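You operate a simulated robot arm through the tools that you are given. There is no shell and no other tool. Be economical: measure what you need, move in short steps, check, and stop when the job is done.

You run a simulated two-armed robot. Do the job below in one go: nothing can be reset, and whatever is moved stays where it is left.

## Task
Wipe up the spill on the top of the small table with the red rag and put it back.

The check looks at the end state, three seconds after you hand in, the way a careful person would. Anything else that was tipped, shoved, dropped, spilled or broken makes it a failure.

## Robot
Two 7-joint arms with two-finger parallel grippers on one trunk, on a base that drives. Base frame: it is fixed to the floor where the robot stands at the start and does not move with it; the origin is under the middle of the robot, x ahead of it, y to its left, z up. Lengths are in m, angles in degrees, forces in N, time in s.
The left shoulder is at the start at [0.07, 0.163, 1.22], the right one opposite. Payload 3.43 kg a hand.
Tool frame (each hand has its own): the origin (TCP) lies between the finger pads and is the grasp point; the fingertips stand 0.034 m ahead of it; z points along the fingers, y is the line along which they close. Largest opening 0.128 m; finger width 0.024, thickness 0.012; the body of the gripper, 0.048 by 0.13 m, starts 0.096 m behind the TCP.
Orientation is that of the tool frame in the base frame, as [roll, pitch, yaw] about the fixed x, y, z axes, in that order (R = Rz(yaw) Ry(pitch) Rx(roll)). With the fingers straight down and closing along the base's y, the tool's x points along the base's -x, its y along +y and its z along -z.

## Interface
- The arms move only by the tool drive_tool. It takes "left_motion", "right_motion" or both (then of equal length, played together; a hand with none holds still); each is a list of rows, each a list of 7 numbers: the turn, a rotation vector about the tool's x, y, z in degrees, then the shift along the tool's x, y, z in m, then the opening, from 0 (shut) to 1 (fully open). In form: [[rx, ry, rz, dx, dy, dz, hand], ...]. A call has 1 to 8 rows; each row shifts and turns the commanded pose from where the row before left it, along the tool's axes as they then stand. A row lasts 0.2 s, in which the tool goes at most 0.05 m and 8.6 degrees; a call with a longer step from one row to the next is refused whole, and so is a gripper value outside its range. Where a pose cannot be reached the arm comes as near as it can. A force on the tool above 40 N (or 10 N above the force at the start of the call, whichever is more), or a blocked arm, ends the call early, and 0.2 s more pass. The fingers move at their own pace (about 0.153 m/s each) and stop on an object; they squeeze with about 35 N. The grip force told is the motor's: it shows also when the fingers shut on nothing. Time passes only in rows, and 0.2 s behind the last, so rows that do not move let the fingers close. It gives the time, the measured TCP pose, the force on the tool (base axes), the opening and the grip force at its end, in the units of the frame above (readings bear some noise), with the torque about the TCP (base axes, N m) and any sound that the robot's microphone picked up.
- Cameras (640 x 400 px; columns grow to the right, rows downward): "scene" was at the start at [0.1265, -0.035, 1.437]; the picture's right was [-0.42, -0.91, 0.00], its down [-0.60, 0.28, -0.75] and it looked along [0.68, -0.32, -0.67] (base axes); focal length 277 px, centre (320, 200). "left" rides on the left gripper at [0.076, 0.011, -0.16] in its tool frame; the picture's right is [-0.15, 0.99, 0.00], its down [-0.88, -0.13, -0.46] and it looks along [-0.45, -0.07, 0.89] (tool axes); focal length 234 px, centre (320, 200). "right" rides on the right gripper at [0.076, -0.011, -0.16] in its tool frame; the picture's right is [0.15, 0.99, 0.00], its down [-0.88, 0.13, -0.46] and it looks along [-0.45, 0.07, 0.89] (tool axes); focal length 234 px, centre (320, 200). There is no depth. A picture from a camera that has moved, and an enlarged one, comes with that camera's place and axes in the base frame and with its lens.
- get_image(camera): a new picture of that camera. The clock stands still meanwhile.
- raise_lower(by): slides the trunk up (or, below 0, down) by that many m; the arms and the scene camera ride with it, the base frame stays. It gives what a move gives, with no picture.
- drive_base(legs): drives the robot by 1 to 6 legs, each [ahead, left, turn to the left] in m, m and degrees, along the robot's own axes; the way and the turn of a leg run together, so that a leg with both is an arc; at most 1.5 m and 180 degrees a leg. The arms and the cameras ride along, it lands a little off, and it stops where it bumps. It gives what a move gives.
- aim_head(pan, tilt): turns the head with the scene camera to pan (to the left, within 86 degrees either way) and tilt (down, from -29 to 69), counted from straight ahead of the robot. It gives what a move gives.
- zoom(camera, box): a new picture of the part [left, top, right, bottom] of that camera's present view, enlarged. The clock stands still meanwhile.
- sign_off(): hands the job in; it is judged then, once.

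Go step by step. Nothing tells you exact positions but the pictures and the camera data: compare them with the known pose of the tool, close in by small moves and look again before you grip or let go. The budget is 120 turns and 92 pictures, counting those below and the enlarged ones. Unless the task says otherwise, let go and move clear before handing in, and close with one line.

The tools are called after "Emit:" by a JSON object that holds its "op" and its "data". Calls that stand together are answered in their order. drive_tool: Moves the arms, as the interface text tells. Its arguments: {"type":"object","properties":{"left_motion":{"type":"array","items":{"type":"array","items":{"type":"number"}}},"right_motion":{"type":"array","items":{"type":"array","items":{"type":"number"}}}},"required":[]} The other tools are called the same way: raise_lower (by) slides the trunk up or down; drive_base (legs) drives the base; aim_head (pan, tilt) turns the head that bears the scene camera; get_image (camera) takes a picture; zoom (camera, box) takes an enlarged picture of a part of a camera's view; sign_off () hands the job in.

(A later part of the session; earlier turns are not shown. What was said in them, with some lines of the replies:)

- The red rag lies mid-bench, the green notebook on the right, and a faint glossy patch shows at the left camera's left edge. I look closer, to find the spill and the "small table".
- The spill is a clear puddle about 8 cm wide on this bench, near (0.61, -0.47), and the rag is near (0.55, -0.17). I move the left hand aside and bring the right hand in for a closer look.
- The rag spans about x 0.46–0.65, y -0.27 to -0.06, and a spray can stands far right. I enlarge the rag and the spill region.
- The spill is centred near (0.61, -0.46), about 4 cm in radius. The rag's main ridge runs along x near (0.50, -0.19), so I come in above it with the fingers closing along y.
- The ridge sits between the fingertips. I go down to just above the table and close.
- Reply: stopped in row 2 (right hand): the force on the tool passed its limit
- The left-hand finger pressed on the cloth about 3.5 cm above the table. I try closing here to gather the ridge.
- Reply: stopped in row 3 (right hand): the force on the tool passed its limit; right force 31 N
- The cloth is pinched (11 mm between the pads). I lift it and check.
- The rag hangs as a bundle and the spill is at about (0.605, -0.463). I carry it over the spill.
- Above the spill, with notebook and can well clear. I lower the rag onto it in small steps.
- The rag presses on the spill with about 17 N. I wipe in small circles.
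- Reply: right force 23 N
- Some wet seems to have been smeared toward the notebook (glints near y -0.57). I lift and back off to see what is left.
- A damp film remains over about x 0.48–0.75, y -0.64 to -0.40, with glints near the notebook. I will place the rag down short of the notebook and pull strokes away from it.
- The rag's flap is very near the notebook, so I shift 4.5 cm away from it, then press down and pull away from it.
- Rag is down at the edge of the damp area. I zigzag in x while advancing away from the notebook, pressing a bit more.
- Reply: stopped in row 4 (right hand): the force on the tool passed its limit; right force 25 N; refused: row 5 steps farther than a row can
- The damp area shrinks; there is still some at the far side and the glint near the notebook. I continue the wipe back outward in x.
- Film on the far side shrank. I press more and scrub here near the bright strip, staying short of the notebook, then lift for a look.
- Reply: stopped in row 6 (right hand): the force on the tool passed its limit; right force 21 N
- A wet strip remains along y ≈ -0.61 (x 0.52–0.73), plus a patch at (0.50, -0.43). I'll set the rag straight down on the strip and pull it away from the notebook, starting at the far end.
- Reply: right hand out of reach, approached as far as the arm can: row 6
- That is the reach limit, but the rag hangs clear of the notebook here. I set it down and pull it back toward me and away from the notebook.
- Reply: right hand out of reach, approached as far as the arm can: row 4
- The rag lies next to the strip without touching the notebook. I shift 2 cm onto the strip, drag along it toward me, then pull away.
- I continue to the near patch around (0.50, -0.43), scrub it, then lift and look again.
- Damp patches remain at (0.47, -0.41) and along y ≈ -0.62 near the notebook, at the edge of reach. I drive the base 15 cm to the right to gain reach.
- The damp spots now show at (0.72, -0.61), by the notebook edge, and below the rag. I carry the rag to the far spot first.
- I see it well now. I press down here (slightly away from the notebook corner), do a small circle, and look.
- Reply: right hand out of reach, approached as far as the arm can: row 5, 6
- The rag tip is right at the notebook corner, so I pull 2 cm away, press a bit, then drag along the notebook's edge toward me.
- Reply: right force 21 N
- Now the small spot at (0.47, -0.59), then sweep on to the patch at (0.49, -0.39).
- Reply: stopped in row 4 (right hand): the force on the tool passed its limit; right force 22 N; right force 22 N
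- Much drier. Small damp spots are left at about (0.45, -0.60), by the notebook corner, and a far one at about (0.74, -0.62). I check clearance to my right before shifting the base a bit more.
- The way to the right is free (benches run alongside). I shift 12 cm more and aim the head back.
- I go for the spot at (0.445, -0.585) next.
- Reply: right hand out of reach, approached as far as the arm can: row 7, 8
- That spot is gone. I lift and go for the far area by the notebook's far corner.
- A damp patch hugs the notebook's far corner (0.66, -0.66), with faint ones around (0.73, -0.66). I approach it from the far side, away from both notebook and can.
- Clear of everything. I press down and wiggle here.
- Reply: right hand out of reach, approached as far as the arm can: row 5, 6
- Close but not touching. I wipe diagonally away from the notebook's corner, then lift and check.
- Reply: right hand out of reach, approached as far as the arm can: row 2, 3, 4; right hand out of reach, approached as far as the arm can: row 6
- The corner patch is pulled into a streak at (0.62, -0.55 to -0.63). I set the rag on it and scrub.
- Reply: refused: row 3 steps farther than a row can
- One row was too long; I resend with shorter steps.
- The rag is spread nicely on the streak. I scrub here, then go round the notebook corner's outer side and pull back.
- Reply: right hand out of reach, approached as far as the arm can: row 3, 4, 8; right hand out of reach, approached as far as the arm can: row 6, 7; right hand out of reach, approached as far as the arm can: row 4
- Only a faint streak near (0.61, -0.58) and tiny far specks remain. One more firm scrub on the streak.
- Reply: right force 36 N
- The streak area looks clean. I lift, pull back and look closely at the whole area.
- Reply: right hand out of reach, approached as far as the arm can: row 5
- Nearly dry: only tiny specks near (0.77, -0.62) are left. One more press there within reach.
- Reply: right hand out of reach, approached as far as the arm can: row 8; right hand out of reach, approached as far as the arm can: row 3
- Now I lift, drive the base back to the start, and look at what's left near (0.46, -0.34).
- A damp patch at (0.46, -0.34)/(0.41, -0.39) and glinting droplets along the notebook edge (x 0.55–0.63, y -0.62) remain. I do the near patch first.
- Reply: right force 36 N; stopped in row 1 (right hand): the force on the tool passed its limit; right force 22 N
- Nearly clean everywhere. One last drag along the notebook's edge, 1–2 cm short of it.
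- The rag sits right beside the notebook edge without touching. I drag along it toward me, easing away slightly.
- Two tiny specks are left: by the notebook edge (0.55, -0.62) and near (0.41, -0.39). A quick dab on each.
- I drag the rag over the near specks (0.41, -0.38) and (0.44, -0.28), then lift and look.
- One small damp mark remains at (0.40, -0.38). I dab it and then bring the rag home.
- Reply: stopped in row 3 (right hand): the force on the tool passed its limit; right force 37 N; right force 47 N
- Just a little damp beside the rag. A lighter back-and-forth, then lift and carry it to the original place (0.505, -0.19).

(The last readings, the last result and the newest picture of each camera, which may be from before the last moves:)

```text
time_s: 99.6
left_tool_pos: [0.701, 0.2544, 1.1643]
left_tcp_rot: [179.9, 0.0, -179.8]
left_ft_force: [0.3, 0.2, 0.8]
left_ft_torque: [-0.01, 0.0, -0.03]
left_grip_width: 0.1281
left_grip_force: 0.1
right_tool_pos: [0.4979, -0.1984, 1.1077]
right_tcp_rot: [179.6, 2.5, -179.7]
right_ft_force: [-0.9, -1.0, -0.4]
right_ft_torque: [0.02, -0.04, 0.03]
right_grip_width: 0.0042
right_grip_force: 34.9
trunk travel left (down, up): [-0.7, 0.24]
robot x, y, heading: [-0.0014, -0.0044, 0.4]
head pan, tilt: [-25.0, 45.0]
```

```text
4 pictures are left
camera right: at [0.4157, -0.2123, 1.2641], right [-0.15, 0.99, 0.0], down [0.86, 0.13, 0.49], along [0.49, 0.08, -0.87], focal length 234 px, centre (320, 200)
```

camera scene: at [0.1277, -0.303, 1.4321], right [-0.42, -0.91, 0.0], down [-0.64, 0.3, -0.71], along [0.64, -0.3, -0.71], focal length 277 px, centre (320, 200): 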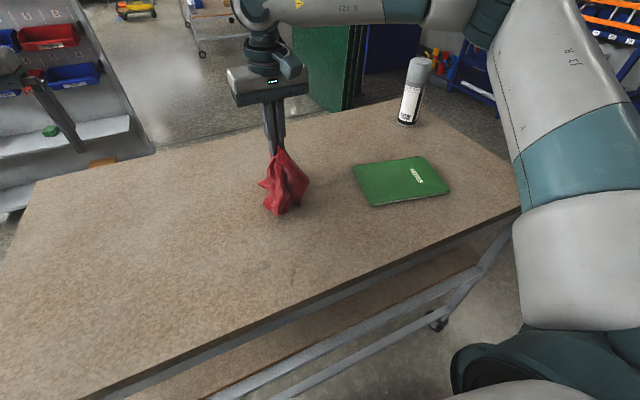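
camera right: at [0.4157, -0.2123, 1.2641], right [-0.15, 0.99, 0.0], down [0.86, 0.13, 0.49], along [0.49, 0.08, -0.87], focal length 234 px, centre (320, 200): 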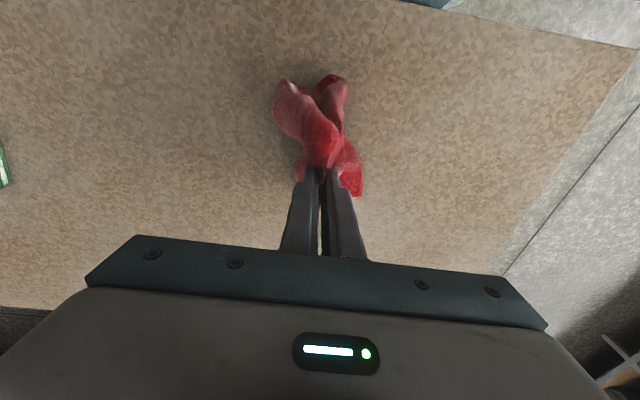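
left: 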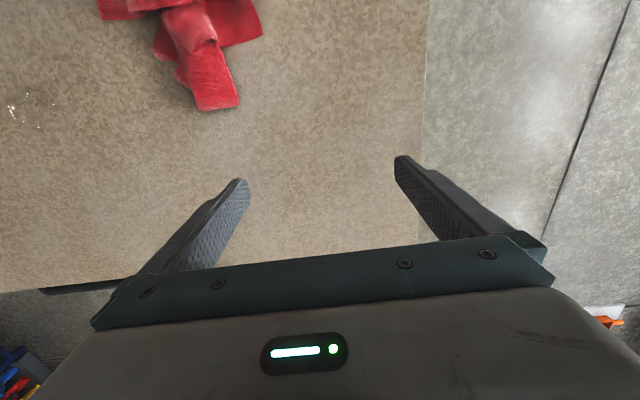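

The bench looks clean. The rag's original centre was about (0.54, -0.17); I lower it there and open the fingers.

Emit:
{"op": "drive_tool", "data": {"right_motion": [[0, 0, 0, -0.035, 0.025, 0, 0], [0, 0, 0, 0, 0, 0.04, 0], [0, 0, 0, 0, 0, 0.04, 0], [0, 0, 0, 0, 0, 0.03, 0], [0, 0, 0, 0, 0, 0, 0.3], [0, 0, 0, 0, 0, 0, 0.5], [0, 0, 0, 0, 0, -0.01, 0.5]]}}

Emit:
{"op": "drive_tool", "data": {"right_motion": [[0, 0, 0, 0, 0, -0.02, 0.5], [0, 0, 0, 0, 0, -0.03, 0.5], [0, 0, 0, 0, 0, -0.04, 0.5], [0, 0, 0, 0, 0, -0.04, 0.5], [0, 0, 0, 0, 0, -0.04, 0.5]]}}

Emit:
{"op": "get_image", "data": {"camera": "right"}}

```text
time_s: 101.2
left_tool_pos: [0.7009, 0.2542, 1.1634]
left_tcp_rot: [-180.0, -0.1, -179.8]
left_ft_force: [0.0, -0.3, 1.5]
left_ft_torque: [0.0, 0.02, 0.01]
left_grip_width: 0.128
left_grip_force: 0.0
right_tool_pos: [0.5374, -0.1739, 1.0087]
right_tcp_rot: [179.6, 2.5, -179.5]
right_ft_force: [0.5, 0.3, 1.4]
right_ft_torque: [0.0, -0.01, 0.01]
right_grip_width: 0.0642
right_grip_force: 0.0
trunk travel left (down, up): [-0.7, 0.24]
robot x, y, heading: [0.0002, -0.0013, 0.2]
head pan, tilt: [-25.0, 45.0]
```

```text
time_s: 102.4
left_tool_pos: [0.6994, 0.2552, 1.1632]
left_tcp_rot: [179.9, -0.1, -179.8]
left_ft_force: [-0.2, 0.9, 1.3]
left_ft_torque: [0.0, 0.0, -0.02]
left_grip_width: 0.128
left_grip_force: 0.0
right_tool_pos: [0.5299, -0.1753, 1.1793]
right_tcp_rot: [179.6, 2.5, -179.5]
right_ft_force: [-0.2, 0.2, 0.1]
right_ft_torque: [-0.02, 0.0, -0.03]
right_grip_width: 0.0639
right_grip_force: 0.0
trunk travel left (down, up): [-0.7, 0.24]
robot x, y, heading: [-0.0024, -0.0015, 0.1]
head pan, tilt: [-25.0, 45.0]
```

```text
3 pictures are left
camera right: at [0.4481, -0.1877, 1.3363], right [-0.15, 0.99, 0.0], down [0.86, 0.13, 0.49], along [0.49, 0.08, -0.87], focal length 234 px, centre (320, 200)
```

right: 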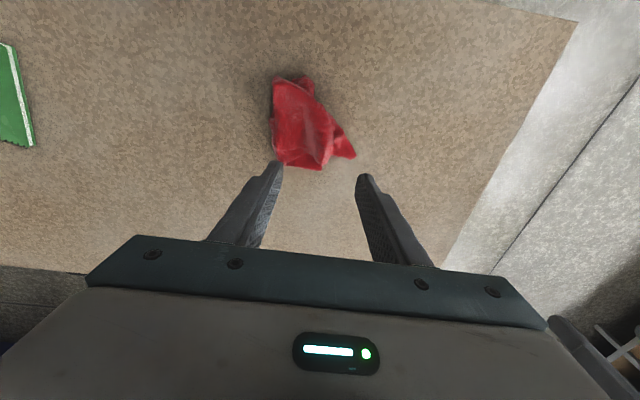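

The rag lies free at about (0.54, -0.185), its original spot. I move the hand clear and take a last look.

Emit:
{"op": "drive_tool", "data": {"right_motion": [[0, 0, 0, 0.02, -0.04, 0, 0.8], [0, 0, 0, 0.02, -0.04, 0, 1], [0, 0, 0, 0.02, -0.04, 0, 1], [0, 0, 0, 0.02, -0.04, 0, 1], [0, 0, 0, 0.02, -0.04, 0, 1], [0, 0, 0, 0.02, -0.04, 0, 1], [0, 0, 0, 0.02, -0.04, 0, 1]]}}

Emit:
{"op": "zoom", "data": {"camera": "scene", "box": [230, 90, 550, 280]}}

```text
time_s: 104.0
left_tool_pos: [0.7005, 0.2523, 1.1644]
left_tcp_rot: [179.9, 0.0, -179.8]
left_ft_force: [-0.5, -0.7, 0.0]
left_ft_torque: [0.03, -0.04, -0.01]
left_grip_width: 0.1278
left_grip_force: 0.0
right_tool_pos: [0.3914, -0.4585, 1.1711]
right_tcp_rot: [179.5, 2.6, -179.5]
right_ft_force: [-0.2, -0.5, 0.1]
right_ft_torque: [0.01, -0.04, -0.01]
right_grip_width: 0.128
right_grip_force: 0.2
trunk travel left (down, up): [-0.7, 0.24]
robot x, y, heading: [-0.0005, 0.0011, 0.2]
head pan, tilt: [-25.0, 45.0]
```

```text
2.00 times, centred on (390, 185) of scene
camera zoom: at [0.1232, -0.038, 1.4324], right [-0.42, -0.91, 0.0], down [-0.64, 0.3, -0.71], along [0.64, -0.3, -0.71], focal length 554 px, centre (180, 230)
```

zoom: 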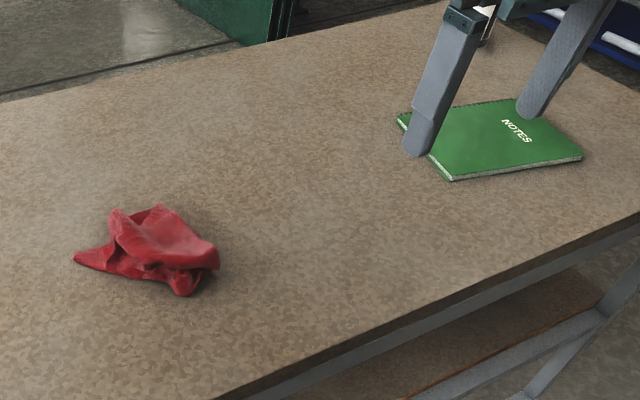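

The tabletop looks dry, the rag is back in its place, and the notebook and can stand where they were. I hand in.

Emit:
{"op": "sign_off", "data": {}}

```text
The job is handed in.
```

I wiped up the spill and put the red rag back within about 2 cm of where it was. The last pictures show the bench dry, though the gripper hid part of the notebook's left edge, where I'd seen a few droplets. The notebook and the spray can look unmoved, and both hands are clear.
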